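You operate a simulated robot arm through the tools that you are given. There is no shell and no other tool. Be economical: measure what you need, move in short steps, check, and stop when the job is done.

Carry out the task below with a simulated two-armed robot. There is one attempt and no reset: what you move stays moved.

Task
Put the carton marked "pipe clips" from the top of the long white table on the top of the low steel table and the carton that says "pipe ties" on the top of the cable table. Take the sample jar on the top of the long white table and put it away on the sink counter under the pegs. Take the stopper off the narrow-necked flask that says "26" on the top of the long white table and lay it down there. Put the beaker with the teal ring in the bottom of the sink. Put the parts box marked "plugs" from the top of the grey table in the grey drip tray there and the parts box labelled "seals" on the third shelf from the bottom of the steel rack. Do these in any order. Set down upright: carton, sample jar, beaker with the teal ring, parts box.

Only the result counts: the job must be done as asked and must still hold three seconds after the hand-in. Knocking over, shifting, dropping, spilling or breaking anything else fails it. A push-on lid holds only when it is set on centred and level and pressed home; a screw cap is set on level and turned clockwise until tight.

Robot
Two 7-joint arms with two-finger parallel grippers on one trunk, on a base that drives. Base frame: it is fixed to the floor where the robot stands at the start and does not move with it; the origin is under the middle of the robot, x ahead of it, y to its left, z up; the surface under the hand at the start is at about z = 780. Lengths are in mm, angles in degrees, forces in N, time in s.
The left shoulder is at the start at [163, 171, 1108], the right one opposite. With the tool pointing down near the work surface each hand reaches from about 460 to 960 mm from the robot's upright axis, wherever it stands, measured 20 degrees to its own side. Places, roughly: beaker with the teal ring [-1250, 2500, 1000]; bottom of the sink [700, 2400, 700]; drip tray (20x26x5 cm) [-1300, -5600, 800]; glove carton, orange carton, teal carton [750, 0, 750]; narrow-necked flask [2500, 250, 750]; parts box [-1250, -5750, 750]; sample jar [1250, 0, 750]; sink counter under the pegs [-100, 2300, 900]; third shelf of the steel rack [-4200, -2500, 900]; top of the cable table [3500, 0, 800]; top of the low steel table [-2200, 100, 600]. Payload 4.4 kg a hand.
The tool frame of a hand sits at the grasp point between the pads (the TCP): z along the fingers, y along the line on which they close. The tips reach 23 mm beyond it. Largest opening 94 mm; finger width 38, thickness 10; the body of the gripper, 54 by 96 mm, starts 39 mm behind the TCP.
Orientation is that of the tool frame in the base frame, as a unit quaternion [x, y, z, w]. With the fingers straight down and closing along the base's y, the tool's x points along the base's -x, its y along +y and its z along -z.

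Tools
- The arms move only by the tool jog_arm. It takes "left_targets", "right_targets" or both (then of equal length, played together; a hand with none holds still); each is a list of rows, each a list of 7 numbers: the finger opening in mm, from 0 to 94, then the shift along the base's x, y, z in mm, then the turn, a rotation vector about the base's x, y, z in degrees. In form: [[claw, dx, dy, dz, rx, ry, rz], ...]. A call has 1 to 8 rows; each row shifts and turns the commanded pose from where the row before left it. A row lasts 0.2 s, in which the tool goes at most 50 mm and 8.6 degrees; a call with a longer step from one row to the next is refused whole, and so is a gripper value outside its range. A pose out of reach is approached as far as the arm can. The call stops where the force on the tool passes 40 N (or 10 N more than at its start, if that is more) or the arm is blocked; 0.2 s more then pass. The fingers move at their own pace (about 72 mm/s each) and stop on an object; they squeeze with about 42 N. The grip force told is the motor's: it shows also when the fingers shut on nothing. Time passes only in rows, and 0.2 s behind the last, so rows that do not move let the fingers close. The reply holds the time, the measured pose of the TCP, the force on the tool along the base axes, the opening and the grip force, in the units named above and with some noise, with the torque about the TCP (base axes, N m) and any sound that the robot's microphone picked up.
- Cameras (640 x 400 px; columns grow to the right, rows downward): "scene" is now at [277.5, 7, 1239.6]; the picture's right is [0.10, -1.00, 0.00], its down [-0.69, -0.07, -0.72] and it looks along [0.72, 0.07, -0.69] (base axes); focal length 214 px, centre (320, 200). "left" rides on the left gripper at [86, -16, -74] in its tool frame; the picture's right is [0.18, 0.98, 0.00], its down [-0.58, 0.11, -0.81] and it looks along [-0.79, 0.15, 0.59] (tool axes); focal length 243 px, centre (320, 200). "right" rides on the right gripper at [86, 16, -74] in its tool frame; the picture's right is [-0.18, 0.98, 0.00], its down [-0.58, -0.11, -0.81] and it looks along [-0.79, -0.15, 0.59] (tool axes); focal length 243 px, centre (320, 200). There is no depth. A picture from a camera that has moved, and an enlarged one, comes with that camera's place and axes in the base frame and with its lens. The place of the scene camera against the robot may be out by one fixed shift of up to 12 mm in any direction.
- get_image(camera): a new picture of that camera. No time passes.
- lift_body(by): slides the trunk up (or, below 0, down) by that many mm; the arms and the scene camera ride with it, the base frame stays. It gives what a move gives, with no picture.
- base_move(legs): drives the robot by 1 to 6 legs, each [ahead, left, turn to the left] in mm, mm and degrees, along the robot's own axes; the way and the turn of a leg run together, so that a leg with both is an arc; at most 1500 mm and 180 degrees a leg. The arms and the cameras ride along, it lands a little off, and it stops where it bumps. It gives what a move gives.
- aim_head(pan, tilt): turns the head with the scene camera to pan (to the left, within 80 degrees either way) and tilt (down, from -29 to 69), counted from straight ahead of the robot. It gives what a move gives.
- close_up(camera, box): a new picture of the part [left, top, right, bottom] of that camera's present view, enlarged. No time passes.
- sign_off(): hands the job in; it is judged then, once.

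Go step by step. Nothing tells you exact positions but the pictures and the camera data: compare them with the known pose of the tool, close in by small moves and look again before you grip or let go. The budget is 196 turns and 192 pictures, counting those below and the enlarged ones. Unless the task says otherwise, let go and move clear before handing in.

The tools are called after "Call:" by a JSON object that holds its "name" and its "arguments". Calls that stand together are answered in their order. jog_arm: Moves the arms, as the interface text tells. Its arguments: {"type":"object","properties":{"left_targets":{"type":"array","items":{"type":"array","items":{"type":"number"}}},"right_targets":{"type":"array","items":{"type":"array","items":{"type":"number"}}}},"required":[]} The other tools are called the same way: lift_body (by) slides the trunk up or down; base_move (legs) drives the base; aim_head (pan, tilt) turns the head that bears the scene camera; get_image (camera) takes a picture; close_up (camera, box) takes an enlarged picture of a part of a camera's view; sign_off () hands the job in.

At the start:

```text
time_s: 0.0
left_tcp_pos: [522.6, 360.9, 1038.9]
left_tcp_rot: [0.0, 1.0, 0.0, 0.0]
left_wrist_force: [0.0, 1.1, -0.4]
left_moment: [0.01, 0.01, 0.0]
left_finger_gap: 93.8
left_grip_force: 0.2
right_tcp_pos: [518.1, -109.6, 1065.0]
right_tcp_rot: [0.0, 1.0, 0.0, 0.0]
right_wrist_force: [-0.4, 0.5, 0.2]
right_moment: [-0.01, 0.01, -0.01]
right_finger_gap: 93.9
right_grip_force: 0.0
trunk travel left (down, up): [-125.0, 263.0]
robot x, y, heading: [-0.6, 0.2, -0.0]
head pan, tilt: [5.5, 43.7]
```

scene: 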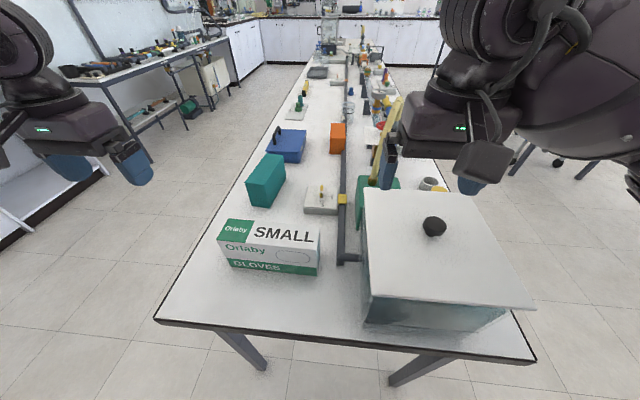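
right: 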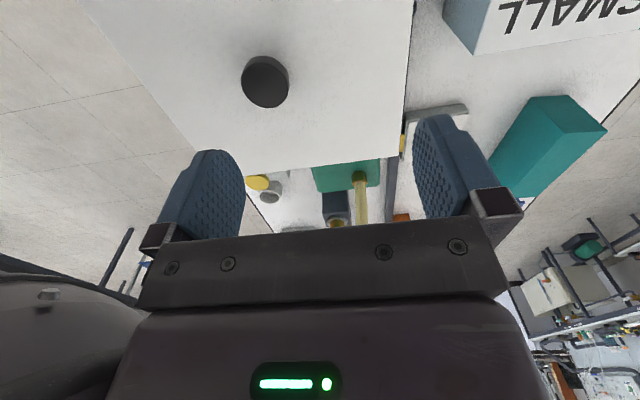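
left: 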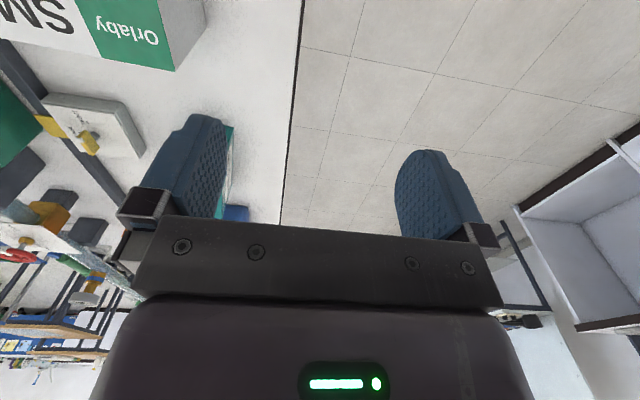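

I see the long white table ahead with a glove carton, a teal carton, an orange carton and more behind them. I'll look closer at the labels first.

Call:
{"name": "close_up", "arguments": {"camera": "scene", "box": [200, 100, 440, 250]}}

Call:
{"name": "close_up", "arguments": {"camera": "scene", "box": [260, 0, 420, 100]}}

```text
2.67 times, centred on (320, 175) of scene
camera zoom: at [277.5, 7.0, 1239.6], right [0.1, -1.0, 0.0], down [-0.69, -0.07, -0.72], along [0.72, 0.07, -0.69], focal length 572 px, centre (320, 267)
```

zoom: 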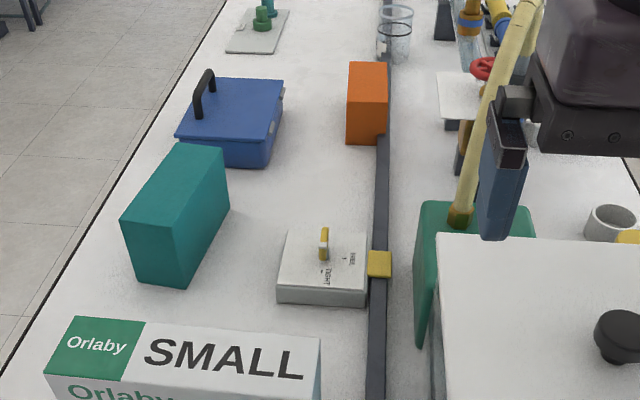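

```text
4.00 times, centred on (340, 50) of scene
camera zoom: at [277.5, 7.0, 1239.6], right [0.1, -1.0, 0.0], down [-0.69, -0.07, -0.72], along [0.72, 0.07, -0.69], focal length 858 px, centre (240, 800)
```

zoom: 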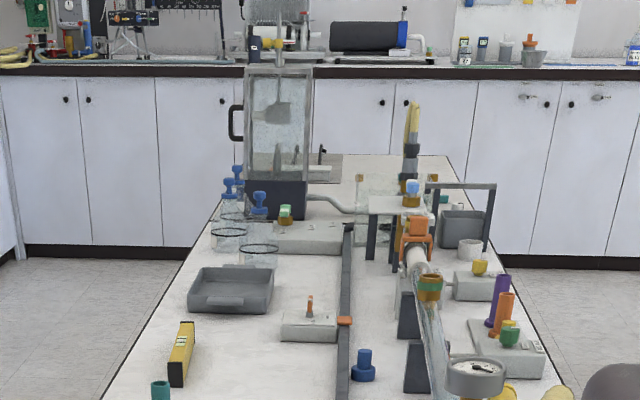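

Labels are not readable from here. I'll look around with the head to learn the room.

Call:
{"name": "aim_head", "arguments": {"pan": 75, "tilt": 20}}

Call:
{"name": "get_image", "arguments": {"camera": "scene"}}

Call:
{"name": "aim_head", "arguments": {"pan": 30, "tilt": 20}}

Call:
{"name": "get_image", "arguments": {"camera": "scene"}}

Call:
{"name": "aim_head", "arguments": {"pan": -60, "tilt": 20}}

Call:
{"name": "get_image", "arguments": {"camera": "scene"}}

```text
time_s: 1.4
left_tcp_pos: [523.2, 361.1, 1037.8]
left_tcp_rot: [0.0, 1.0, 0.0, 0.0]
left_wrist_force: [0.9, 1.2, 0.7]
left_moment: [0.03, 0.01, -0.01]
left_finger_gap: 94.0
left_grip_force: 0.2
right_tcp_pos: [517.8, -109.1, 1064.2]
right_tcp_rot: [0.0, 1.0, 0.001, 0.0]
right_wrist_force: [-0.3, -0.4, -0.2]
right_moment: [-0.02, 0.01, 0.04]
right_finger_gap: 94.1
right_grip_force: 0.0
trunk travel left (down, up): [-125.0, 263.0]
robot x, y, heading: [-0.3, -0.3, -0.1]
head pan, tilt: [75.0, 20.0]
```

```text
186 pictures are left
camera scene: at [219.8, 88.9, 1276.4], right [0.97, -0.26, 0.0], down [-0.09, -0.33, -0.94], along [0.24, 0.91, -0.34], focal length 214 px, centre (320, 200)
```

scene: 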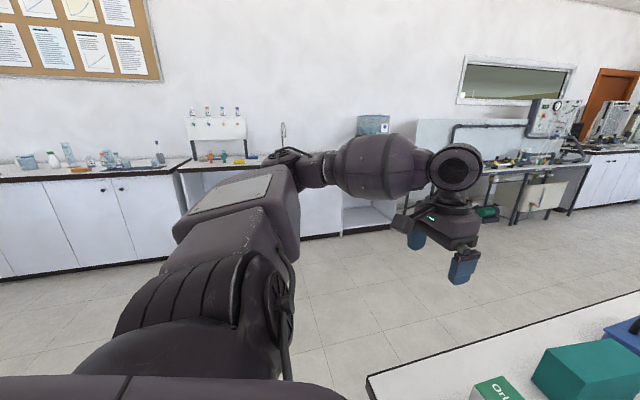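

```text
time_s: 2.5
left_tcp_pos: [522.8, 360.7, 1036.9]
left_tcp_rot: [0.0, 1.0, 0.001, 0.0]
left_wrist_force: [-0.8, 0.5, 0.0]
left_moment: [-0.03, 0.04, -0.02]
left_finger_gap: 93.9
left_grip_force: 0.0
right_tcp_pos: [518.1, -108.3, 1063.5]
right_tcp_rot: [0.0, 1.0, 0.0, 0.001]
right_wrist_force: [0.0, 0.1, 0.5]
right_moment: [0.02, 0.03, 0.03]
right_finger_gap: 94.0
right_grip_force: 0.1
trunk travel left (down, up): [-125.0, 263.0]
robot x, y, heading: [0.1, 0.5, -0.2]
head pan, tilt: [30.0, 20.0]
```

```text
185 pictures are left
camera scene: at [276.2, 45.6, 1276.5], right [0.5, -0.87, 0.0], down [-0.3, -0.17, -0.94], along [0.81, 0.47, -0.34], focal length 214 px, centre (320, 200)
```

scene: 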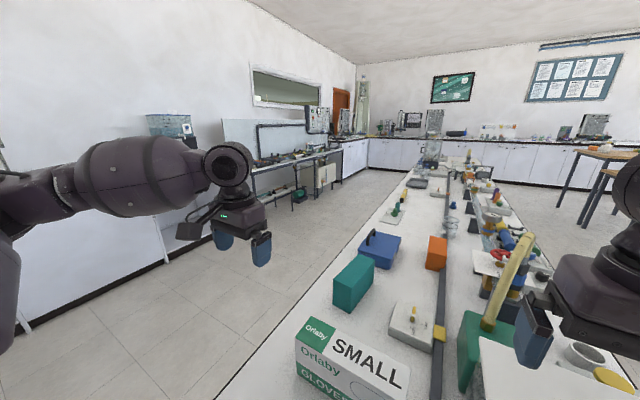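

```text
time_s: 4.2
left_tcp_pos: [522.9, 359.7, 1039.8]
left_tcp_rot: [0.0, 1.0, 0.0, -0.001]
left_wrist_force: [-0.8, -0.2, 0.6]
left_moment: [-0.02, 0.02, 0.02]
left_finger_gap: 94.0
left_grip_force: 0.0
right_tcp_pos: [518.4, -108.7, 1064.2]
right_tcp_rot: [0.0, 1.0, 0.001, 0.0]
right_wrist_force: [-0.1, -0.1, 0.7]
right_moment: [0.02, -0.01, 0.01]
right_finger_gap: 93.8
right_grip_force: 0.1
trunk travel left (down, up): [-125.0, 263.0]
robot x, y, heading: [-0.5, -0.7, 0.0]
head pan, tilt: [-60.0, 20.0]
```

```text
184 pictures are left
camera scene: at [242.2, -81.6, 1276.5], right [-0.87, -0.5, 0.0], down [-0.17, 0.3, -0.94], along [0.47, -0.81, -0.34], focal length 214 px, centre (320, 200)
```

scene: 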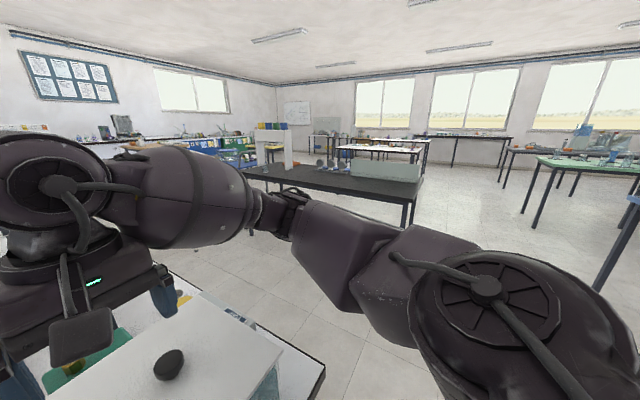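

The left aisle is wide, with the sink counter on the left wall. I'll drive into the aisle and face the table at the cartons from its left side.

Call:
{"name": "base_move", "arguments": {"legs": [[0, 820, 0], [900, 0, 0], [0, 0, -90]]}}

Call:
{"name": "aim_head", "arguments": {"pan": 0, "tilt": 50}}

Call:
{"name": "get_image", "arguments": {"camera": "scene"}}

```text
time_s: 19.9
left_tcp_pos: [1253.6, 286.0, 1038.5]
left_tcp_rot: [0.714, 0.7, 0.0, 0.0]
left_wrist_force: [-0.8, 0.4, 0.9]
left_moment: [-0.02, -0.02, -0.01]
left_finger_gap: 94.1
left_grip_force: 0.0
right_tcp_pos: [781.9, 299.2, 1064.1]
right_tcp_rot: [0.714, 0.701, 0.0, 0.0]
right_wrist_force: [-0.3, -0.6, 0.5]
right_moment: [0.02, 0.01, 0.02]
right_finger_gap: 94.0
right_grip_force: 0.1
trunk travel left (down, up): [-125.0, 263.0]
robot x, y, heading: [896.4, 815.6, -91.1]
head pan, tilt: [-60.0, 20.0]
```

```text
time_s: 21.2
left_tcp_pos: [1253.2, 285.0, 1039.4]
left_tcp_rot: [0.713, 0.701, 0.0, -0.001]
left_wrist_force: [0.5, 0.8, -0.3]
left_moment: [0.01, -0.01, -0.01]
left_finger_gap: 94.1
left_grip_force: 0.1
right_tcp_pos: [781.4, 300.0, 1065.2]
right_tcp_rot: [0.714, 0.7, 0.0, 0.0]
right_wrist_force: [-0.1, 0.1, 0.5]
right_moment: [0.0, -0.01, 0.0]
right_finger_gap: 93.8
right_grip_force: 0.1
trunk travel left (down, up): [-125.0, 263.0]
robot x, y, heading: [905.4, 817.3, -90.9]
head pan, tilt: [0.0, 50.0]
```

```text
183 pictures are left
camera scene: at [887.7, 533.5, 1230.9], right [-1.0, 0.02, 0.0], down [0.01, 0.77, -0.64], along [-0.01, -0.64, -0.77], focal length 214 px, centre (320, 200)
```

scene: 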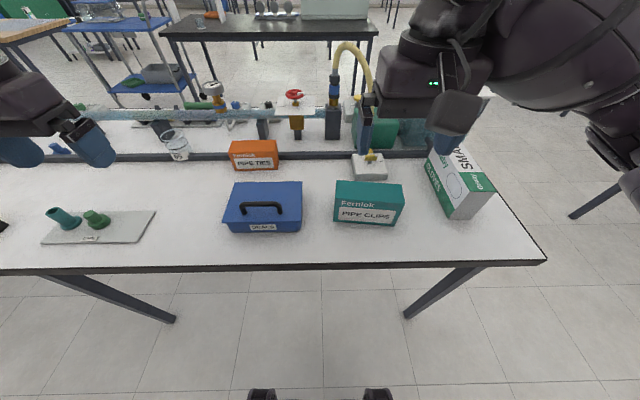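

Orange is "PIPE TIES", teal is "PIPE CLIPS". I'll move the right hand over the teal and the left over the orange, turning both so that the fingers close across the short side.

Call:
{"name": "jog_arm", "arguments": {"left_targets": [[94, -20, -35, 0, 0, 0, 8.1], [94, -20, -35, 0, 0, 0, 8.1], [94, -20, -35, 0, 0, 0, 8.1], [94, -20, -35, 0, 0, 0, 8.1], [94, -20, -35, 0, 0, 0, 8.1]], "right_targets": [[94, -1, -10, -6, 0, 0, 8.6], [94, -1, -10, -6, 0, 0, 8.6], [94, -1, -10, -6, 0, 0, 8.6], [94, -1, -10, -6, 0, 0, 8.6], [94, -1, -10, -6, 0, 0, 8.6]]}}

Call:
{"name": "jog_arm", "arguments": {"left_targets": [[94, -13, -22, -2, 0, 0, 8.1], [94, -13, -22, -2, 0, 0, 8.1], [94, -13, -22, -2, 0, 0, 8.1], [94, -13, -22, -2, 0, 0, 8.1], [94, -13, -22, -2, 0, 0, 8.1]], "right_targets": [[94, -1, -10, -6, 0, 0, 8.6], [94, -1, -10, -6, 0, 0, 8.6], [94, -1, -10, -6, 0, 0, 8.6], [94, -1, -10, -6, 0, 0, 8.6], [94, -1, -10, -6, 0, 0, 8.6]]}}

Call:
{"name": "get_image", "arguments": {"camera": "scene"}}

Call:
{"name": "get_image", "arguments": {"camera": "left"}}

Call:
{"name": "get_image", "arguments": {"camera": "right"}}

```text
time_s: 22.4
left_tcp_pos: [1150.4, 109.5, 1036.1]
left_tcp_rot: [0.426, 0.905, 0.002, 0.0]
left_wrist_force: [0.1, -0.1, -0.1]
left_moment: [-0.01, 0.0, 0.01]
left_finger_gap: 94.0
left_grip_force: 0.0
right_tcp_pos: [777.2, 248.1, 1033.0]
right_tcp_rot: [0.406, 0.914, 0.001, 0.0]
right_wrist_force: [-0.4, 0.6, -0.4]
right_moment: [0.0, 0.02, 0.01]
right_finger_gap: 94.1
right_grip_force: 0.0
trunk travel left (down, up): [-125.0, 263.0]
robot x, y, heading: [903.4, 814.4, -91.3]
head pan, tilt: [0.0, 50.0]
```

```text
time_s: 23.6
left_tcp_pos: [1086.0, 0.5, 1027.6]
left_tcp_rot: [0.087, 0.996, 0.001, 0.001]
left_wrist_force: [0.1, -0.5, -0.4]
left_moment: [0.02, -0.01, 0.0]
left_finger_gap: 94.1
left_grip_force: 0.0
right_tcp_pos: [771.4, 226.0, 1020.8]
right_tcp_rot: [0.153, 0.988, 0.003, 0.003]
right_wrist_force: [0.8, -0.2, 0.1]
right_moment: [0.03, 0.0, 0.02]
right_finger_gap: 94.2
right_grip_force: 0.0
right hand out of reach, approached as far as the arm can: row 4, 5
trunk travel left (down, up): [-125.0, 263.0]
robot x, y, heading: [901.9, 817.4, -91.0]
head pan, tilt: [0.0, 50.0]
```

```text
182 pictures are left
camera scene: at [887.3, 533.1, 1230.7], right [-1.0, 0.02, 0.0], down [0.01, 0.77, -0.64], along [-0.01, -0.64, -0.77], focal length 214 px, centre (320, 200)
```

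scene: 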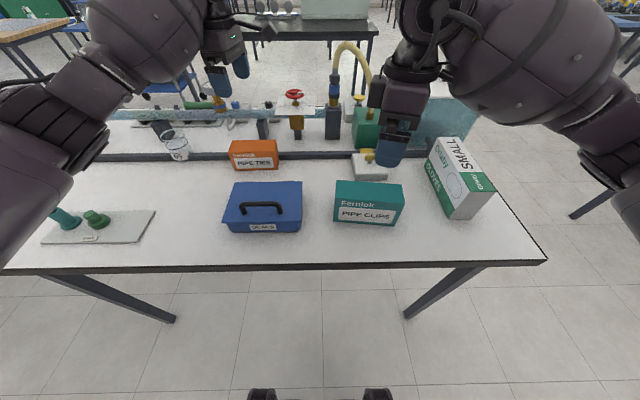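

```text
181 pictures are left
camera left: at [998.3, -1.7, 1102.1], right [-0.01, 1.0, 0.0], down [0.59, 0.01, 0.81], along [0.81, 0.01, -0.59], focal length 243 px, centre (320, 200)
```

left: 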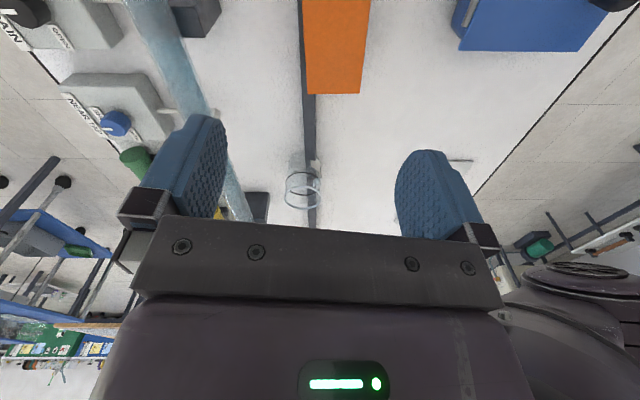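

```text
180 pictures are left
camera right: at [694.1, 268.8, 1094.1], right [0.47, 0.88, 0.01], down [0.52, -0.28, 0.81], along [0.71, -0.38, -0.59], focal length 243 px, centre (320, 200)
```

right: 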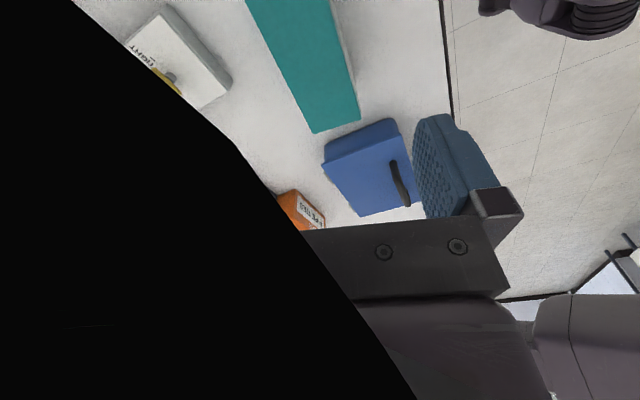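

The left hand is nearly over the orange carton (its yaw is about +2°), and the right arm hit a wrist limit, so I'll turn it the other way later. Next: align the left hand and lower part way, and turn the right back.

Call:
{"name": "jog_arm", "arguments": {"left_targets": [[94, -2, 5, -20, 0, 0, 6], [94, -2, 5, -25, 0, 0, 6], [94, -2, 5, -25, 0, 0, 0], [94, 0, 0, -20, 0, 0, 0]], "right_targets": [[94, 0, 0, 10, 0, 0, -8.6], [94, 0, 0, 10, 0, 0, -8.6], [94, 0, 0, 10, 0, 0, -8.6], [94, 0, 0, 0, 0, 0, -8.6]]}}

Call:
{"name": "get_image", "arguments": {"camera": "left"}}

Call:
{"name": "get_image", "arguments": {"camera": "scene"}}

```text
time_s: 24.6
left_tcp_pos: [1081.4, 16.6, 937.9]
left_tcp_rot: [-0.017, 1.0, 0.0, 0.0]
left_wrist_force: [0.2, -0.2, -0.4]
left_moment: [0.01, -0.04, 0.0]
left_finger_gap: 94.2
left_grip_force: 0.1
right_tcp_pos: [772.1, 226.4, 1050.7]
right_tcp_rot: [0.439, 0.898, 0.002, 0.003]
right_wrist_force: [0.7, 0.3, -0.1]
right_moment: [0.03, -0.01, 0.0]
right_finger_gap: 94.0
right_grip_force: 0.2
trunk travel left (down, up): [-125.0, 263.0]
robot x, y, heading: [905.3, 813.7, -91.0]
head pan, tilt: [0.0, 50.0]
```

```text
179 pictures are left
camera left: at [996.5, -5.0, 1012.3], right [-0.22, 0.98, 0.0], down [0.58, 0.13, 0.81], along [0.79, 0.18, -0.59], focal length 243 px, centre (320, 200)
```

left: 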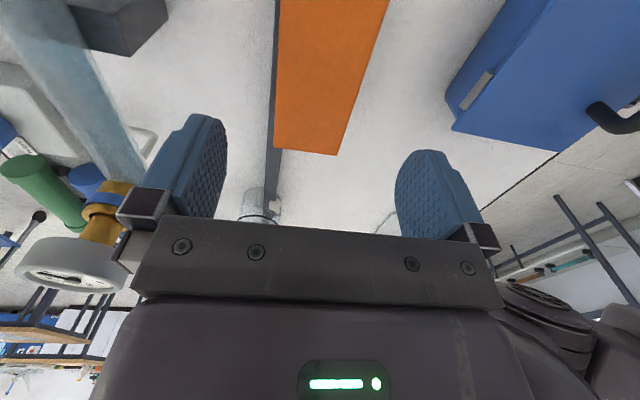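

```text
178 pictures are left
camera scene: at [887.8, 533.0, 1230.7], right [-1.0, 0.02, 0.0], down [0.01, 0.77, -0.64], along [-0.01, -0.64, -0.77], focal length 214 px, centre (320, 200)
```

scene: 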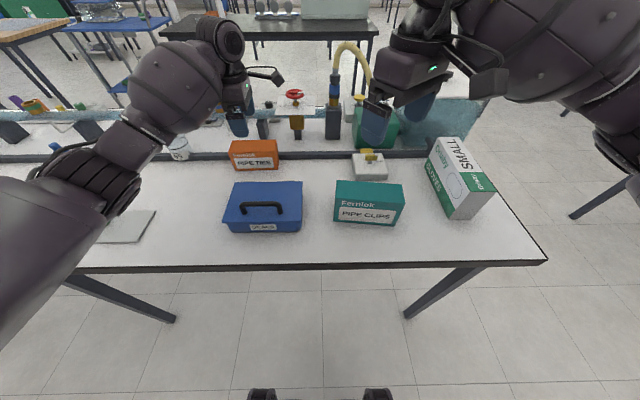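

The estimates agree: carton top at z≈838, centre near (1080,18). I'll descend to grip its upper part.

Call:
{"name": "jog_arm", "arguments": {"left_targets": [[94, 0, 1, -40, 0, 0, 0], [94, 0, 0, -40, 0, 0, 0], [94, 0, 0, -20, 0, 0, 0], [94, 0, 0, -12, 0, 0, 0]]}}

Call:
{"name": "get_image", "arguments": {"camera": "scene"}}

Call:
{"name": "get_image", "arguments": {"camera": "left"}}

```text
time_s: 25.6
left_tcp_pos: [1082.3, 16.5, 826.7]
left_tcp_rot: [-0.017, 1.0, 0.0, 0.0]
left_wrist_force: [-0.2, -0.1, -0.6]
left_moment: [0.0, 0.01, 0.01]
left_finger_gap: 94.0
left_grip_force: 0.0
right_tcp_pos: [771.8, 226.4, 1050.8]
right_tcp_rot: [0.438, 0.899, 0.002, 0.004]
right_wrist_force: [-0.3, 0.4, 0.4]
right_moment: [0.02, 0.0, 0.01]
right_finger_gap: 94.1
right_grip_force: 0.1
trunk travel left (down, up): [-125.0, 263.0]
robot x, y, heading: [898.4, 814.2, -90.9]
head pan, tilt: [0.0, 50.0]
```

```text
177 pictures are left
camera scene: at [887.8, 533.4, 1230.8], right [-1.0, 0.02, 0.0], down [0.01, 0.77, -0.64], along [-0.01, -0.64, -0.77], focal length 214 px, centre (320, 200)
```

scene: 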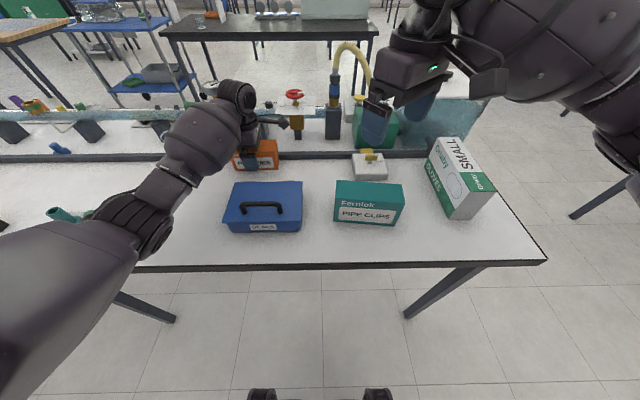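

```text
176 pictures are left
camera left: at [996.8, -3.9, 901.0], right [-0.22, 0.98, 0.0], down [0.58, 0.13, 0.81], along [0.79, 0.17, -0.59], focal length 243 px, centre (320, 200)
```

left: 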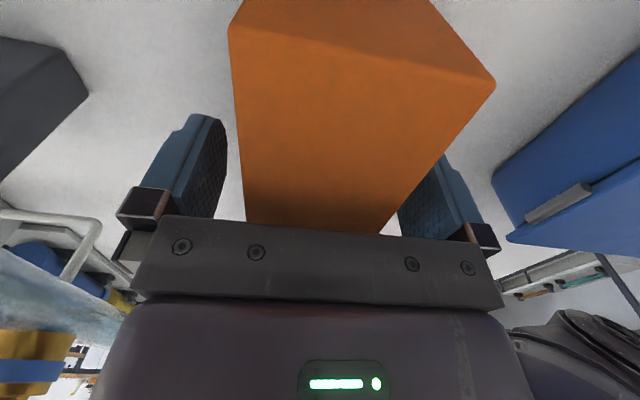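

Fingers straddle the carton. Close and lift a little.

Call:
{"name": "jog_arm", "arguments": {"left_targets": [[50, 0, 0, 0, 0, 0, 0], [50, 0, 0, 0, 0, 0, 0], [50, 0, 0, 0, 0, 0, 0], [50, 0, 0, 15, 0, 0, 0], [50, 0, 0, 40, 0, 0, 0], [50, 0, 0, 45, 0, 0, 0], [50, 0, 20, 45, 0, 0, 0]]}}

Call:
{"name": "get_image", "arguments": {"camera": "left"}}

```text
time_s: 27.2
left_tcp_pos: [1082.6, 37.0, 975.3]
left_tcp_rot: [-0.016, 1.0, -0.001, 0.001]
left_wrist_force: [-0.6, 0.9, 0.2]
left_moment: [-0.06, -0.01, 0.01]
left_finger_gap: 57.9
left_grip_force: 42.2
right_tcp_pos: [772.4, 229.0, 1051.8]
right_tcp_rot: [0.439, 0.899, 0.001, 0.004]
right_wrist_force: [0.8, 0.3, 0.1]
right_moment: [-0.02, 0.03, -0.02]
right_finger_gap: 94.0
right_grip_force: 0.0
trunk travel left (down, up): [-125.0, 263.0]
robot x, y, heading: [901.2, 815.0, -91.3]
head pan, tilt: [0.0, 50.0]
```

```text
175 pictures are left
camera left: at [997.4, 17.1, 1049.4], right [-0.22, 0.98, 0.0], down [0.58, 0.13, 0.81], along [0.79, 0.17, -0.59], focal length 243 px, centre (320, 200)
```

left: 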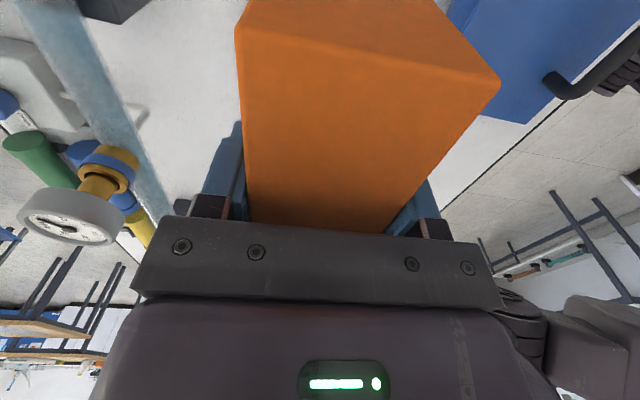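

The orange carton is held (58 mm). I'll lift it and bring it back, then shift the base left and turn it slightly so that the right wrist can align with the teal carton.

Call:
{"name": "jog_arm", "arguments": {"left_targets": [[50, 10, 40, 25, 0, 0, 0], [50, 10, 40, 25, 0, 0, 0], [50, 10, 40, 25, 0, 0, 0], [50, 10, 40, 20, 0, 0, 0]], "right_targets": [[94, 0, 10, 0, 0, 0, -8.6], [94, 0, 10, 0, 0, 0, -8.6], [94, 0, 10, 0, 0, 0, -8.6], [94, 0, 10, 0, 0, 0, -8.6]]}}

Call:
{"name": "base_move", "arguments": {"legs": [[0, 180, 0], [0, 0, -15]]}}

Call:
{"name": "jog_arm", "arguments": {"right_targets": [[94, 0, 0, 0, 0, 0, -8.6], [94, 0, 0, 0, 0, 0, -8.6], [94, 0, 0, 0, 0, 0, -8.6], [94, 0, 0, 0, 0, 0, -8.6], [94, 0, 0, 0, 0, 0, -8.6], [94, 0, 0, 0, 0, 0, -8.6]]}}

Call:
{"name": "get_image", "arguments": {"camera": "right"}}

Call:
{"name": "get_image", "arguments": {"camera": "scene"}}

```text
time_s: 28.2
left_tcp_pos: [1122.7, 195.8, 1068.4]
left_tcp_rot: [-0.017, 1.0, 0.0, 0.0]
left_wrist_force: [0.3, -0.4, -1.5]
left_moment: [-0.01, -0.01, 0.01]
left_finger_gap: 57.5
left_grip_force: 42.5
right_tcp_pos: [771.4, 268.8, 1052.3]
right_tcp_rot: [0.685, 0.728, 0.0, 0.005]
right_wrist_force: [-0.3, 0.6, -0.5]
right_moment: [0.0, 0.01, -0.01]
right_finger_gap: 94.0
right_grip_force: 0.0
trunk travel left (down, up): [-125.0, 263.0]
robot x, y, heading: [899.9, 814.3, -90.9]
head pan, tilt: [0.0, 50.0]
```

```text
time_s: 31.4
left_tcp_pos: [1133.8, 156.1, 1066.9]
left_tcp_rot: [0.114, 0.993, 0.001, 0.0]
left_wrist_force: [-0.2, -0.4, -1.0]
left_moment: [0.03, 0.01, 0.04]
left_finger_gap: 57.8
left_grip_force: 41.7
right_tcp_pos: [815.1, 316.4, 1051.8]
right_tcp_rot: [0.774, 0.633, 0.0, 0.004]
right_wrist_force: [0.7, 1.1, -0.2]
right_moment: [0.03, 0.01, -0.03]
right_finger_gap: 94.0
right_grip_force: 0.1
trunk travel left (down, up): [-125.0, 263.0]
robot x, y, heading: [1084.9, 811.2, -106.2]
head pan, tilt: [0.0, 50.0]
```

```text
time_s: 32.8
left_tcp_pos: [1134.8, 155.7, 1066.0]
left_tcp_rot: [0.114, 0.993, 0.0, -0.001]
left_wrist_force: [-0.3, 0.0, -1.5]
left_moment: [-0.03, 0.02, 0.03]
left_finger_gap: 57.7
left_grip_force: 42.1
right_tcp_pos: [816.0, 317.6, 1050.4]
right_tcp_rot: [0.973, 0.231, -0.002, 0.004]
right_wrist_force: [0.0, -0.4, 0.3]
right_moment: [-0.02, 0.01, 0.02]
right_finger_gap: 94.2
right_grip_force: 0.0
trunk travel left (down, up): [-125.0, 263.0]
robot x, y, heading: [1083.0, 813.6, -106.1]
head pan, tilt: [0.0, 50.0]
```

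```text
174 pictures are left
camera right: at [900.7, 341.9, 1124.9], right [0.28, -0.96, 0.01], down [-0.57, -0.16, 0.81], along [-0.77, -0.23, -0.59], focal length 243 px, centre (320, 200)
```

right: 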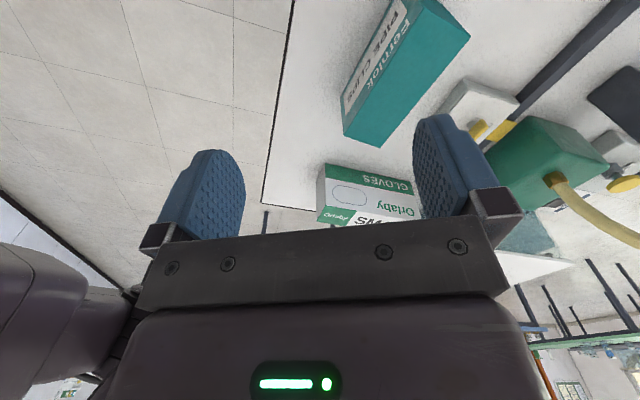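

```text
173 pictures are left
camera scene: at [996.0, 541.0, 1230.9], right [-0.96, 0.28, 0.0], down [0.21, 0.74, -0.64], along [-0.18, -0.62, -0.77], focal length 214 px, centre (320, 200)
```

scene: 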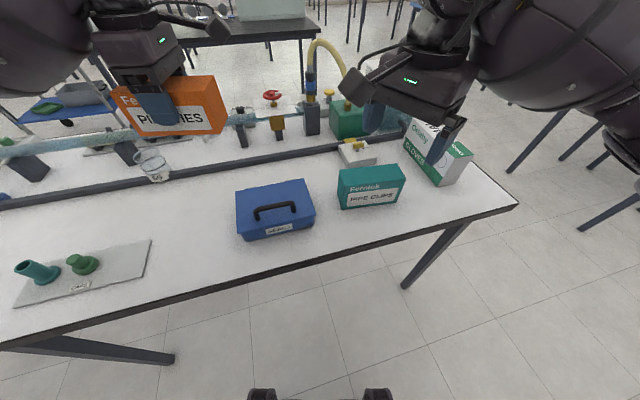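

Now turn the right hand the last 35° and bring it over the teal carton.

Call:
{"name": "jog_arm", "arguments": {"right_targets": [[94, -9, -26, -15, 0, 0, -8.6], [94, -9, -26, -15, 0, 0, -8.6], [94, -9, -26, -15, 0, 0, -8.6], [94, -9, -26, -15, 0, 0, -8.6], [94, 0, 0, -20, 0, 0, 0]]}}

Call:
{"name": "get_image", "arguments": {"camera": "right"}}

```text
time_s: 34.0
left_tcp_pos: [1134.0, 156.0, 1066.7]
left_tcp_rot: [0.114, 0.993, 0.0, 0.0]
left_wrist_force: [0.3, -0.8, -1.1]
left_moment: [-0.02, 0.0, 0.03]
left_finger_gap: 57.6
left_grip_force: 41.8
right_tcp_pos: [780.5, 211.5, 970.5]
right_tcp_rot: [0.998, -0.066, -0.002, 0.004]
right_wrist_force: [-0.2, -0.1, -0.6]
right_moment: [0.02, -0.01, 0.01]
right_finger_gap: 94.0
right_grip_force: 0.0
trunk travel left (down, up): [-125.0, 263.0]
robot x, y, heading: [1082.6, 811.4, -106.0]
head pan, tilt: [0.0, 50.0]
```

```text
172 pictures are left
camera right: at [863.8, 186.1, 1045.2], right [-0.31, -0.95, 0.01], down [-0.56, 0.19, 0.81], along [-0.77, 0.25, -0.59], focal length 243 px, centre (320, 200)
```

right: 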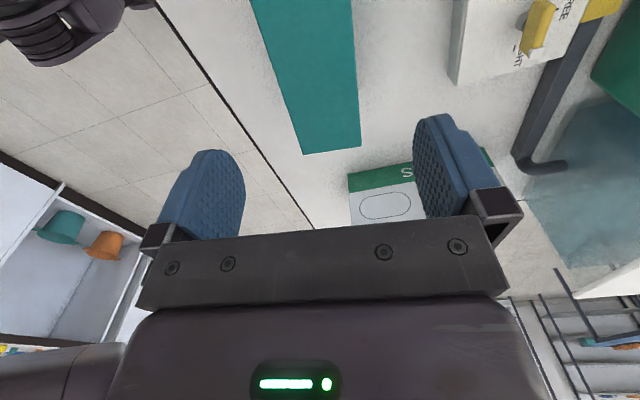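

Aligned with the teal carton to within about 5 mm. I'll descend, close and lift.

Call:
{"name": "jog_arm", "arguments": {"right_targets": [[94, 0, 5, -40, 0, 0, 0], [94, 0, 0, -40, 0, 0, 0], [94, 0, 0, -30, 0, 0, 0], [94, 0, 0, -14, 0, 0, 0]]}}

Call:
{"name": "get_image", "arguments": {"camera": "right"}}

```text
time_s: 35.0
left_tcp_pos: [1134.4, 156.1, 1066.9]
left_tcp_rot: [0.114, 0.993, 0.0, 0.0]
left_wrist_force: [-0.1, -1.2, -0.5]
left_moment: [-0.01, -0.01, -0.02]
left_finger_gap: 57.5
left_grip_force: 41.8
right_tcp_pos: [780.4, 216.4, 845.8]
right_tcp_rot: [0.998, -0.064, -0.003, 0.004]
right_wrist_force: [-0.1, -0.6, -0.8]
right_moment: [0.0, -0.01, -0.03]
right_finger_gap: 94.0
right_grip_force: 0.1
trunk travel left (down, up): [-125.0, 263.0]
robot x, y, heading: [1080.5, 811.5, -106.1]
head pan, tilt: [0.0, 50.0]
```

```text
171 pictures are left
camera right: at [864.4, 191.1, 920.3], right [-0.31, -0.95, 0.01], down [-0.56, 0.19, 0.81], along [-0.77, 0.25, -0.59], focal length 243 px, centre (320, 200)
```

right: 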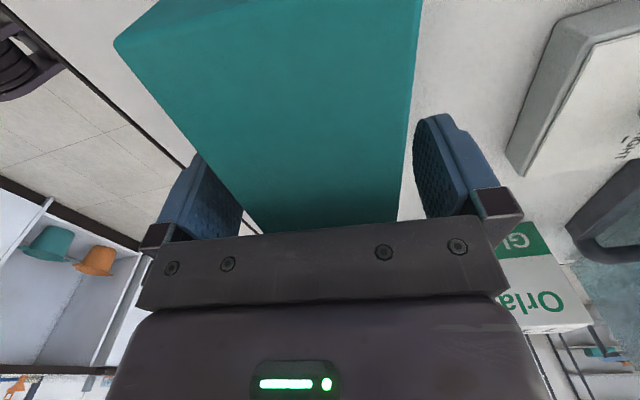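

Call:
{"name": "jog_arm", "arguments": {"right_targets": [[50, 0, 0, -8, 0, 0, 0], [50, 0, 0, 0, 0, 0, 0], [50, 0, 0, 0, 0, 0, 0], [50, 0, 0, 15, 0, 0, 0], [50, 0, 0, 40, 0, 0, 0], [50, 0, 20, 45, 0, 0, 0], [50, 0, 20, 45, 0, 0, 0]]}}

Call:
{"name": "get_image", "arguments": {"camera": "right"}}

Call:
{"name": "get_image", "arguments": {"camera": "scene"}}

```text
time_s: 36.6
left_tcp_pos: [1134.3, 156.5, 1067.6]
left_tcp_rot: [0.114, 0.993, 0.0, 0.0]
left_wrist_force: [-0.5, 0.3, -1.9]
left_moment: [0.01, -0.01, 0.0]
left_finger_gap: 57.6
left_grip_force: 42.3
right_tcp_pos: [780.9, 259.3, 984.5]
right_tcp_rot: [0.998, -0.065, -0.002, 0.004]
right_wrist_force: [-0.3, -0.1, -2.1]
right_moment: [-0.02, -0.01, -0.02]
right_finger_gap: 57.7
right_grip_force: 41.9
trunk travel left (down, up): [-125.0, 263.0]
robot x, y, heading: [1082.0, 809.5, -106.2]
head pan, tilt: [0.0, 50.0]
```

```text
170 pictures are left
camera right: at [864.9, 231.7, 1059.0], right [-0.31, -0.95, 0.01], down [-0.56, 0.19, 0.81], along [-0.77, 0.24, -0.59], focal length 243 px, centre (320, 200)
```

right: 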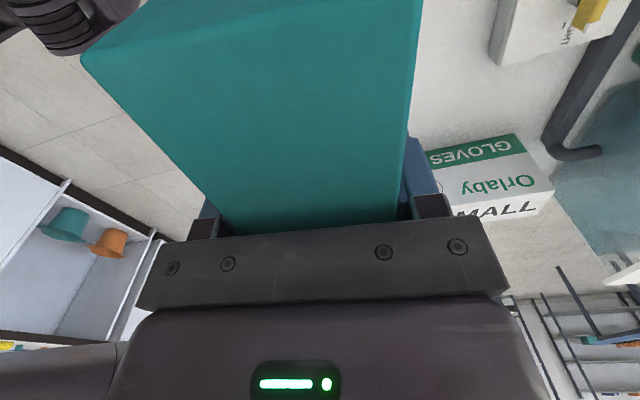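

```text
169 pictures are left
camera scene: at [996.3, 541.9, 1231.3], right [-0.96, 0.28, 0.0], down [0.21, 0.74, -0.64], along [-0.18, -0.62, -0.77], focal length 214 px, centre (320, 200)
```

scene: 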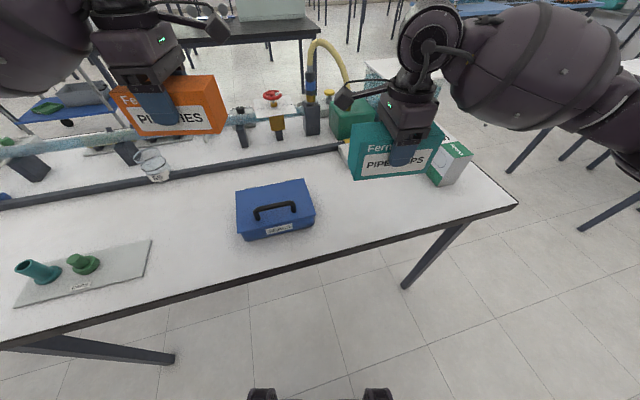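

Both cartons are held. I'll raise the right hand, back off, turn to face along the aisle and drive toward the flask / cable-table end.

Call:
{"name": "jog_arm", "arguments": {"right_targets": [[50, 0, 10, 40, 0, 0, 0], [50, 0, 10, 40, 0, 0, 0]]}}

Call:
{"name": "base_move", "arguments": {"legs": [[-320, 0, 0], [0, 0, 106], [1400, 0, 0]]}}

Call:
{"name": "aim_head", "arguments": {"pan": -15, "tilt": 25}}

Call:
{"name": "get_image", "arguments": {"camera": "scene"}}

```text
time_s: 37.2
left_tcp_pos: [1133.8, 155.4, 1067.4]
left_tcp_rot: [0.115, 0.993, -0.001, 0.0]
left_wrist_force: [0.6, -0.2, -1.1]
left_moment: [0.02, 0.01, 0.02]
left_finger_gap: 57.6
left_grip_force: 42.0
right_tcp_pos: [779.8, 277.9, 1065.1]
right_tcp_rot: [0.998, -0.065, -0.003, 0.003]
right_wrist_force: [-0.5, 0.7, -3.6]
right_moment: [-0.03, -0.03, 0.02]
right_finger_gap: 57.8
right_grip_force: 41.9
trunk travel left (down, up): [-125.0, 263.0]
robot x, y, heading: [1081.4, 810.7, -106.2]
head pan, tilt: [0.0, 50.0]
```

```text
time_s: 50.4
left_tcp_pos: [3185.3, 1396.4, 1065.8]
left_tcp_rot: [0.733, -0.681, -0.001, 0.0]
left_wrist_force: [-0.2, -0.3, -1.2]
left_moment: [-0.03, 0.02, 0.01]
left_finger_gap: 57.6
left_grip_force: 42.0
right_tcp_pos: [3174.1, 1022.4, 1063.4]
right_tcp_rot: [0.643, 0.766, 0.0, 0.005]
right_wrist_force: [0.2, 0.3, -4.2]
right_moment: [0.02, 0.0, 0.01]
right_finger_gap: 57.8
right_grip_force: 41.8
trunk travel left (down, up): [-125.0, 263.0]
robot x, y, heading: [2575.7, 1152.6, 1.1]
head pan, tilt: [0.0, 50.0]
```

```text
time_s: 51.3
left_tcp_pos: [3184.4, 1398.5, 1066.6]
left_tcp_rot: [0.733, -0.681, 0.0, -0.001]
left_wrist_force: [0.4, 0.7, -1.6]
left_moment: [0.0, -0.04, -0.02]
left_finger_gap: 57.7
left_grip_force: 41.5
right_tcp_pos: [3175.0, 1022.5, 1063.3]
right_tcp_rot: [0.643, 0.765, 0.001, 0.004]
right_wrist_force: [-0.4, 0.6, -2.8]
right_moment: [-0.02, 0.01, -0.04]
right_finger_gap: 57.7
right_grip_force: 41.9
trunk travel left (down, up): [-125.0, 263.0]
robot x, y, heading: [2575.9, 1150.9, 1.5]
head pan, tilt: [-15.0, 25.0]
```

```text
168 pictures are left
camera scene: at [2859.0, 1133.5, 1268.2], right [-0.24, -0.97, 0.0], down [-0.41, 0.1, -0.91], along [0.88, -0.22, -0.42], focal length 214 px, centre (320, 200)
```

scene: 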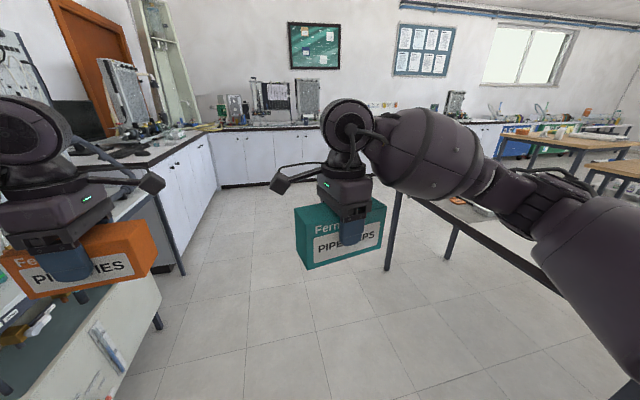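

Call:
{"name": "aim_head", "arguments": {"pan": -70, "tilt": 30}}

Call:
{"name": "get_image", "arguments": {"camera": "scene"}}

Call:
{"name": "aim_head", "arguments": {"pan": -45, "tilt": 15}}

Call:
{"name": "get_image", "arguments": {"camera": "scene"}}

```text
time_s: 52.5
left_tcp_pos: [3184.1, 1396.3, 1065.1]
left_tcp_rot: [0.733, -0.68, 0.0, 0.001]
left_wrist_force: [0.2, -1.0, -1.8]
left_moment: [-0.01, 0.02, -0.02]
left_finger_gap: 57.5
left_grip_force: 41.7
right_tcp_pos: [3174.2, 1022.0, 1063.3]
right_tcp_rot: [0.644, 0.765, 0.001, 0.005]
right_wrist_force: [0.8, 0.1, -3.9]
right_moment: [0.01, 0.01, 0.01]
right_finger_gap: 58.2
right_grip_force: 41.5
trunk travel left (down, up): [-125.0, 263.0]
robot x, y, heading: [2577.3, 1153.0, 1.2]
head pan, tilt: [-70.0, 30.0]
```

```text
167 pictures are left
camera scene: at [2802.3, 1071.1, 1260.3], right [-0.93, -0.36, 0.0], down [-0.18, 0.47, -0.87], along [0.31, -0.81, -0.5], focal length 214 px, centre (320, 200)
```

scene: 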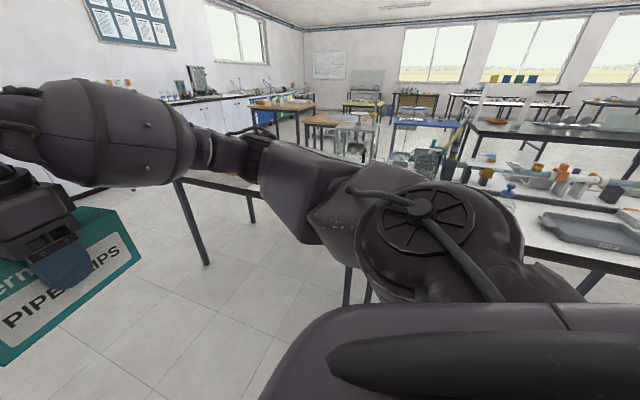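

```text
time_s: 53.4
left_tcp_pos: [3185.6, 1397.1, 1066.8]
left_tcp_rot: [0.732, -0.681, 0.0, 0.0]
left_wrist_force: [1.3, 0.7, -1.6]
left_moment: [0.0, 0.01, 0.0]
left_finger_gap: 57.8
left_grip_force: 42.2
right_tcp_pos: [3175.0, 1022.5, 1062.5]
right_tcp_rot: [0.643, 0.766, 0.0, 0.005]
right_wrist_force: [-0.1, 0.1, -3.1]
right_moment: [-0.02, 0.0, -0.01]
right_finger_gap: 58.0
right_grip_force: 41.8
trunk travel left (down, up): [-125.0, 263.0]
robot x, y, heading: [2576.0, 1154.9, 1.4]
head pan, tilt: [-45.0, 15.0]
```

```text
166 pictures are left
camera scene: at [2836.9, 1090.7, 1284.5], right [-0.69, -0.72, 0.0], down [-0.19, 0.18, -0.97], along [0.7, -0.67, -0.26], focal length 214 px, centre (320, 200)
```

scene: 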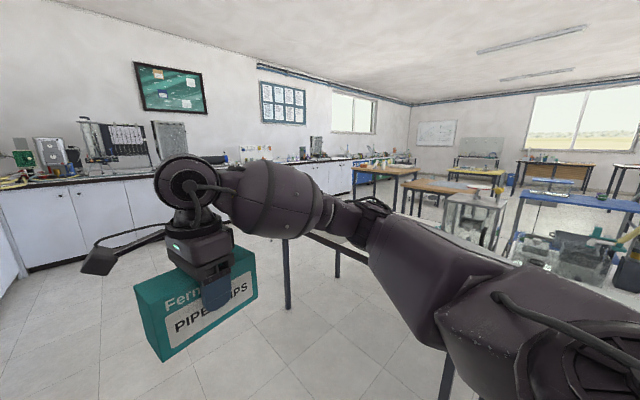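

A separate table with dark legs stands beyond the white table's end, around x≈3400–4050: likely the cable table. I'll shift right, drive on and turn to face it.

Call:
{"name": "base_move", "arguments": {"legs": [[0, -250, 0], [750, 0, 0], [0, 0, -90]]}}

Call:
{"name": "aim_head", "arguments": {"pan": 0, "tilt": 40}}

Call:
{"name": "get_image", "arguments": {"camera": "scene"}}

```text
time_s: 62.7
left_tcp_pos: [3764.3, 435.7, 1071.2]
left_tcp_rot: [-0.209, 0.978, -0.005, -0.003]
left_wrist_force: [0.4, -0.2, -1.1]
left_moment: [0.01, 0.0, 0.0]
left_finger_gap: 57.5
left_grip_force: 41.8
right_tcp_pos: [3411.8, 319.6, 1068.6]
right_tcp_rot: [0.965, 0.26, -0.003, 0.006]
right_wrist_force: [0.6, -0.4, -3.3]
right_moment: [0.02, 0.0, 0.01]
right_finger_gap: 57.7
right_grip_force: 42.2
trunk travel left (down, up): [-125.0, 263.0]
robot x, y, heading: [3326.7, 919.9, -69.1]
head pan, tilt: [-45.0, 15.0]
stopped in leg 3: the robot was blocked; the commanded pose is now the measured one
```

```text
time_s: 63.8
left_tcp_pos: [3764.6, 437.7, 1070.6]
left_tcp_rot: [-0.209, 0.978, -0.004, -0.001]
left_wrist_force: [0.0, -0.1, -0.4]
left_moment: [0.0, -0.03, 0.0]
left_finger_gap: 58.0
left_grip_force: 41.8
right_tcp_pos: [3411.2, 319.4, 1067.3]
right_tcp_rot: [0.966, 0.26, -0.003, 0.006]
right_wrist_force: [-0.3, 0.5, -3.5]
right_moment: [-0.03, 0.0, -0.01]
right_finger_gap: 57.9
right_grip_force: 41.8
trunk travel left (down, up): [-125.0, 263.0]
robot x, y, heading: [3323.1, 917.4, -68.7]
head pan, tilt: [0.0, 40.0]
```

```text
165 pictures are left
camera scene: at [3423.2, 658.2, 1247.5], right [-0.93, -0.36, 0.01], down [-0.23, 0.59, -0.77], along [0.27, -0.72, -0.64], focal length 214 px, centre (320, 200)
```

scene: 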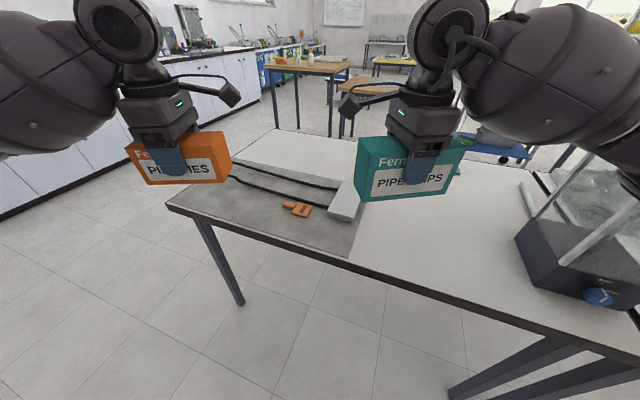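

The robot was blocked while turning, perhaps the right elbow near the glass apparatus. I'll look at the right side before moving.

Call:
{"name": "aim_head", "arguments": {"pan": -50, "tilt": 25}}

Call:
{"name": "get_image", "arguments": {"camera": "scene"}}

Call:
{"name": "aim_head", "arguments": {"pan": -80, "tilt": 40}}

Call:
{"name": "get_image", "arguments": {"camera": "scene"}}

```text
time_s: 65.0
left_tcp_pos: [3764.6, 436.1, 1070.6]
left_tcp_rot: [-0.208, 0.978, -0.004, -0.002]
left_wrist_force: [-0.7, 0.2, -1.8]
left_moment: [0.01, 0.01, -0.02]
left_finger_gap: 58.0
left_grip_force: 42.2
right_tcp_pos: [3410.8, 319.4, 1068.1]
right_tcp_rot: [0.965, 0.26, -0.004, 0.005]
right_wrist_force: [-0.4, 0.3, -3.8]
right_moment: [0.0, 0.0, 0.0]
right_finger_gap: 57.8
right_grip_force: 41.8
trunk travel left (down, up): [-125.0, 263.0]
robot x, y, heading: [3324.1, 918.0, -69.2]
head pan, tilt: [-50.0, 25.0]
```

```text
164 pictures are left
camera scene: at [3348.2, 657.1, 1270.9], right [-0.88, 0.48, 0.0], down [0.2, 0.36, -0.91], along [-0.44, -0.8, -0.41], focal length 214 px, centre (320, 200)
```

scene: 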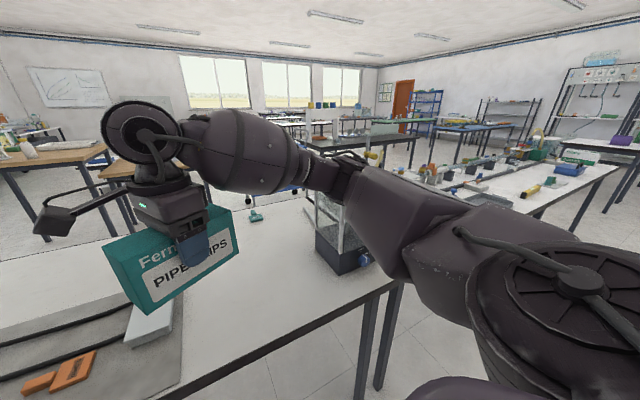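

```text
time_s: 65.9
left_tcp_pos: [3765.9, 436.3, 1069.3]
left_tcp_rot: [-0.208, 0.978, -0.004, -0.002]
left_wrist_force: [0.4, 0.1, -1.3]
left_moment: [0.03, -0.02, -0.01]
left_finger_gap: 57.8
left_grip_force: 41.5
right_tcp_pos: [3412.1, 320.3, 1067.7]
right_tcp_rot: [0.965, 0.261, -0.004, 0.005]
right_wrist_force: [0.7, 0.0, -4.3]
right_moment: [0.0, -0.01, 0.03]
right_finger_gap: 58.1
right_grip_force: 42.1
trunk travel left (down, up): [-125.0, 263.0]
robot x, y, heading: [3325.8, 914.5, -68.7]
head pan, tilt: [-80.0, 40.0]
```

```text
163 pictures are left
camera scene: at [3319.8, 693.6, 1247.3], right [-0.52, 0.86, -0.01], down [0.55, 0.33, -0.77], along [-0.66, -0.4, -0.64], focal length 214 px, centre (320, 200)
```

scene: 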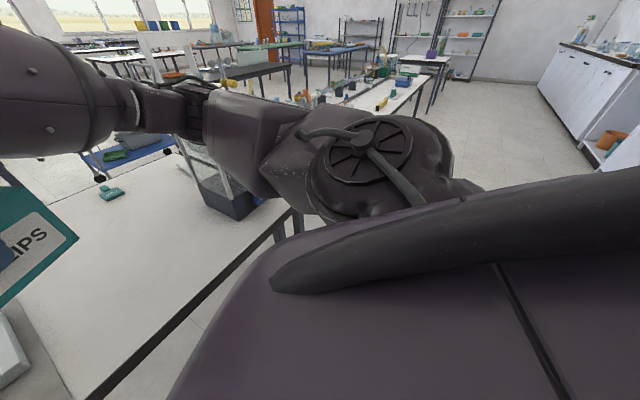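

The right upper arm probably touched the glass tank near the table end. I'll turn back left away from it, move on along +x, and come at the bare part of the cable table from a heading that keeps the right arm over the aisle.

Call:
{"name": "base_move", "arguments": {"legs": [[0, 0, 20], [336, 284, 0], [0, 0, -90]]}}

Call:
{"name": "aim_head", "arguments": {"pan": 0, "tilt": 45}}

Call:
{"name": "get_image", "arguments": {"camera": "scene"}}

```text
time_s: 73.9
left_tcp_pos: [3440.3, 276.4, 1067.6]
left_tcp_rot: [0.396, 0.918, -0.001, 0.0]
left_wrist_force: [1.0, 0.9, -1.4]
left_moment: [-0.03, -0.01, -0.02]
left_finger_gap: 57.8
left_grip_force: 41.7
right_tcp_pos: [3213.1, 569.8, 1061.6]
right_tcp_rot: [0.938, -0.346, -0.001, 0.0]
right_wrist_force: [0.0, 0.3, -3.1]
right_moment: [-0.01, -0.02, 0.03]
right_finger_gap: 57.9
right_grip_force: 41.8
trunk travel left (down, up): [-125.0, 263.0]
robot x, y, heading: [3758.8, 848.6, -139.6]
head pan, tilt: [-80.0, 40.0]
```

```text
time_s: 75.4
left_tcp_pos: [3439.4, 274.2, 1066.9]
left_tcp_rot: [0.396, 0.918, 0.0, 0.001]
left_wrist_force: [-0.6, -0.1, -1.4]
left_moment: [0.03, 0.02, 0.0]
left_finger_gap: 57.6
left_grip_force: 41.6
right_tcp_pos: [3212.9, 571.4, 1061.0]
right_tcp_rot: [0.938, -0.346, -0.002, 0.0]
right_wrist_force: [-0.7, -0.7, -2.9]
right_moment: [0.0, -0.01, 0.03]
right_finger_gap: 57.8
right_grip_force: 41.8
trunk travel left (down, up): [-125.0, 263.0]
robot x, y, heading: [3760.1, 853.8, -139.6]
head pan, tilt: [0.0, 45.0]
```

```text
162 pictures are left
camera scene: at [3533.3, 665.0, 1237.7], right [-0.65, 0.76, 0.0], down [0.54, 0.46, -0.71], along [-0.54, -0.46, -0.71], focal length 214 px, centre (320, 200)
```

scene: 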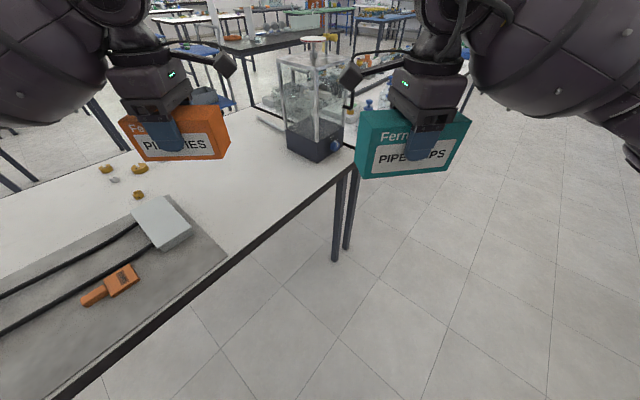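

Clear view now: a bare white area lies between the mat and the tank. I'll take the orange carton to about (3355,185) and lower it.

Call:
{"name": "jog_arm", "arguments": {"left_targets": [[50, -28, -30, -10, 0, 0, 0], [50, -28, -30, -30, 0, 0, 0], [50, -28, -30, -40, 0, 0, 0], [50, 0, 0, -45, 0, 0, 0], [50, 0, 0, -45, 0, 0, 0], [50, 0, 0, -35, 0, 0, 0]]}}

Call:
{"name": "get_image", "arguments": {"camera": "scene"}}

```text
refused: row 2 steps farther than a row can; nothing moved
```

```text
161 pictures are left
camera scene: at [3533.3, 665.0, 1237.7], right [-0.65, 0.76, 0.0], down [0.54, 0.46, -0.71], along [-0.54, -0.46, -0.71], focal length 214 px, centre (320, 200)
```

scene: 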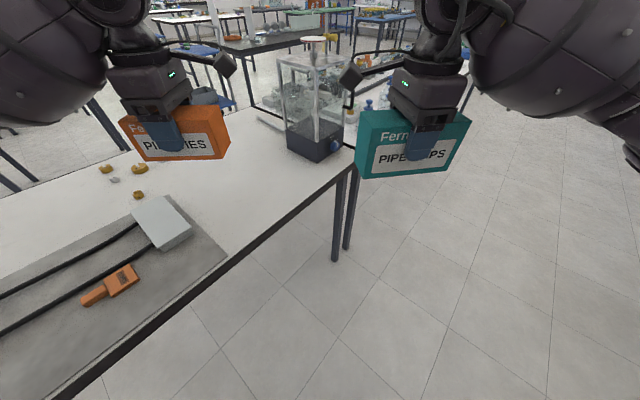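

Call:
{"name": "jog_arm", "arguments": {"left_targets": [[50, -28, -30, -10, 0, 0, 0], [50, -28, -30, -20, 0, 0, 0], [50, -28, -30, -20, 0, 0, 0], [50, 0, 0, -45, 0, 0, 0], [50, 0, 0, -45, 0, 0, 0], [50, 0, 0, -45, 0, 0, 0], [50, 0, 0, -25, 0, 0, 0]]}}

Call:
{"name": "get_image", "arguments": {"camera": "scene"}}

```text
time_s: 77.0
left_tcp_pos: [3354.2, 186.3, 856.5]
left_tcp_rot: [0.396, 0.918, 0.0, 0.0]
left_wrist_force: [-0.4, -0.7, -1.2]
left_moment: [-0.03, 0.01, 0.02]
left_finger_gap: 57.6
left_grip_force: 42.1
right_tcp_pos: [3214.1, 569.9, 1061.8]
right_tcp_rot: [0.938, -0.346, -0.002, 0.0]
right_wrist_force: [0.4, -0.3, -3.1]
right_moment: [0.0, 0.0, 0.0]
right_finger_gap: 57.8
right_grip_force: 41.8
trunk travel left (down, up): [-125.0, 263.0]
robot x, y, heading: [3759.9, 854.5, -139.5]
head pan, tilt: [0.0, 45.0]
```

```text
160 pictures are left
camera scene: at [3533.1, 664.8, 1237.6], right [-0.65, 0.76, 0.0], down [0.54, 0.46, -0.71], along [-0.54, -0.46, -0.71], focal length 214 px, centre (320, 200)
```

scene: 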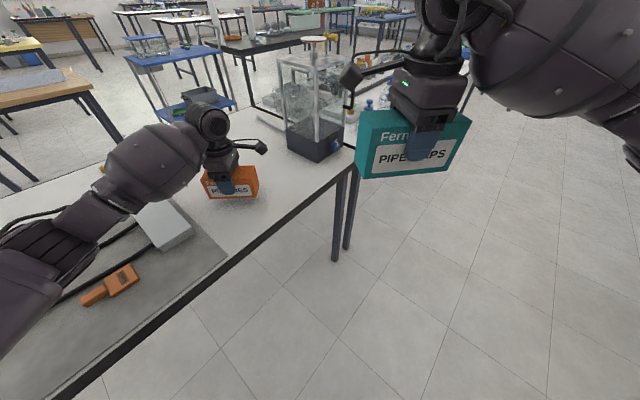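

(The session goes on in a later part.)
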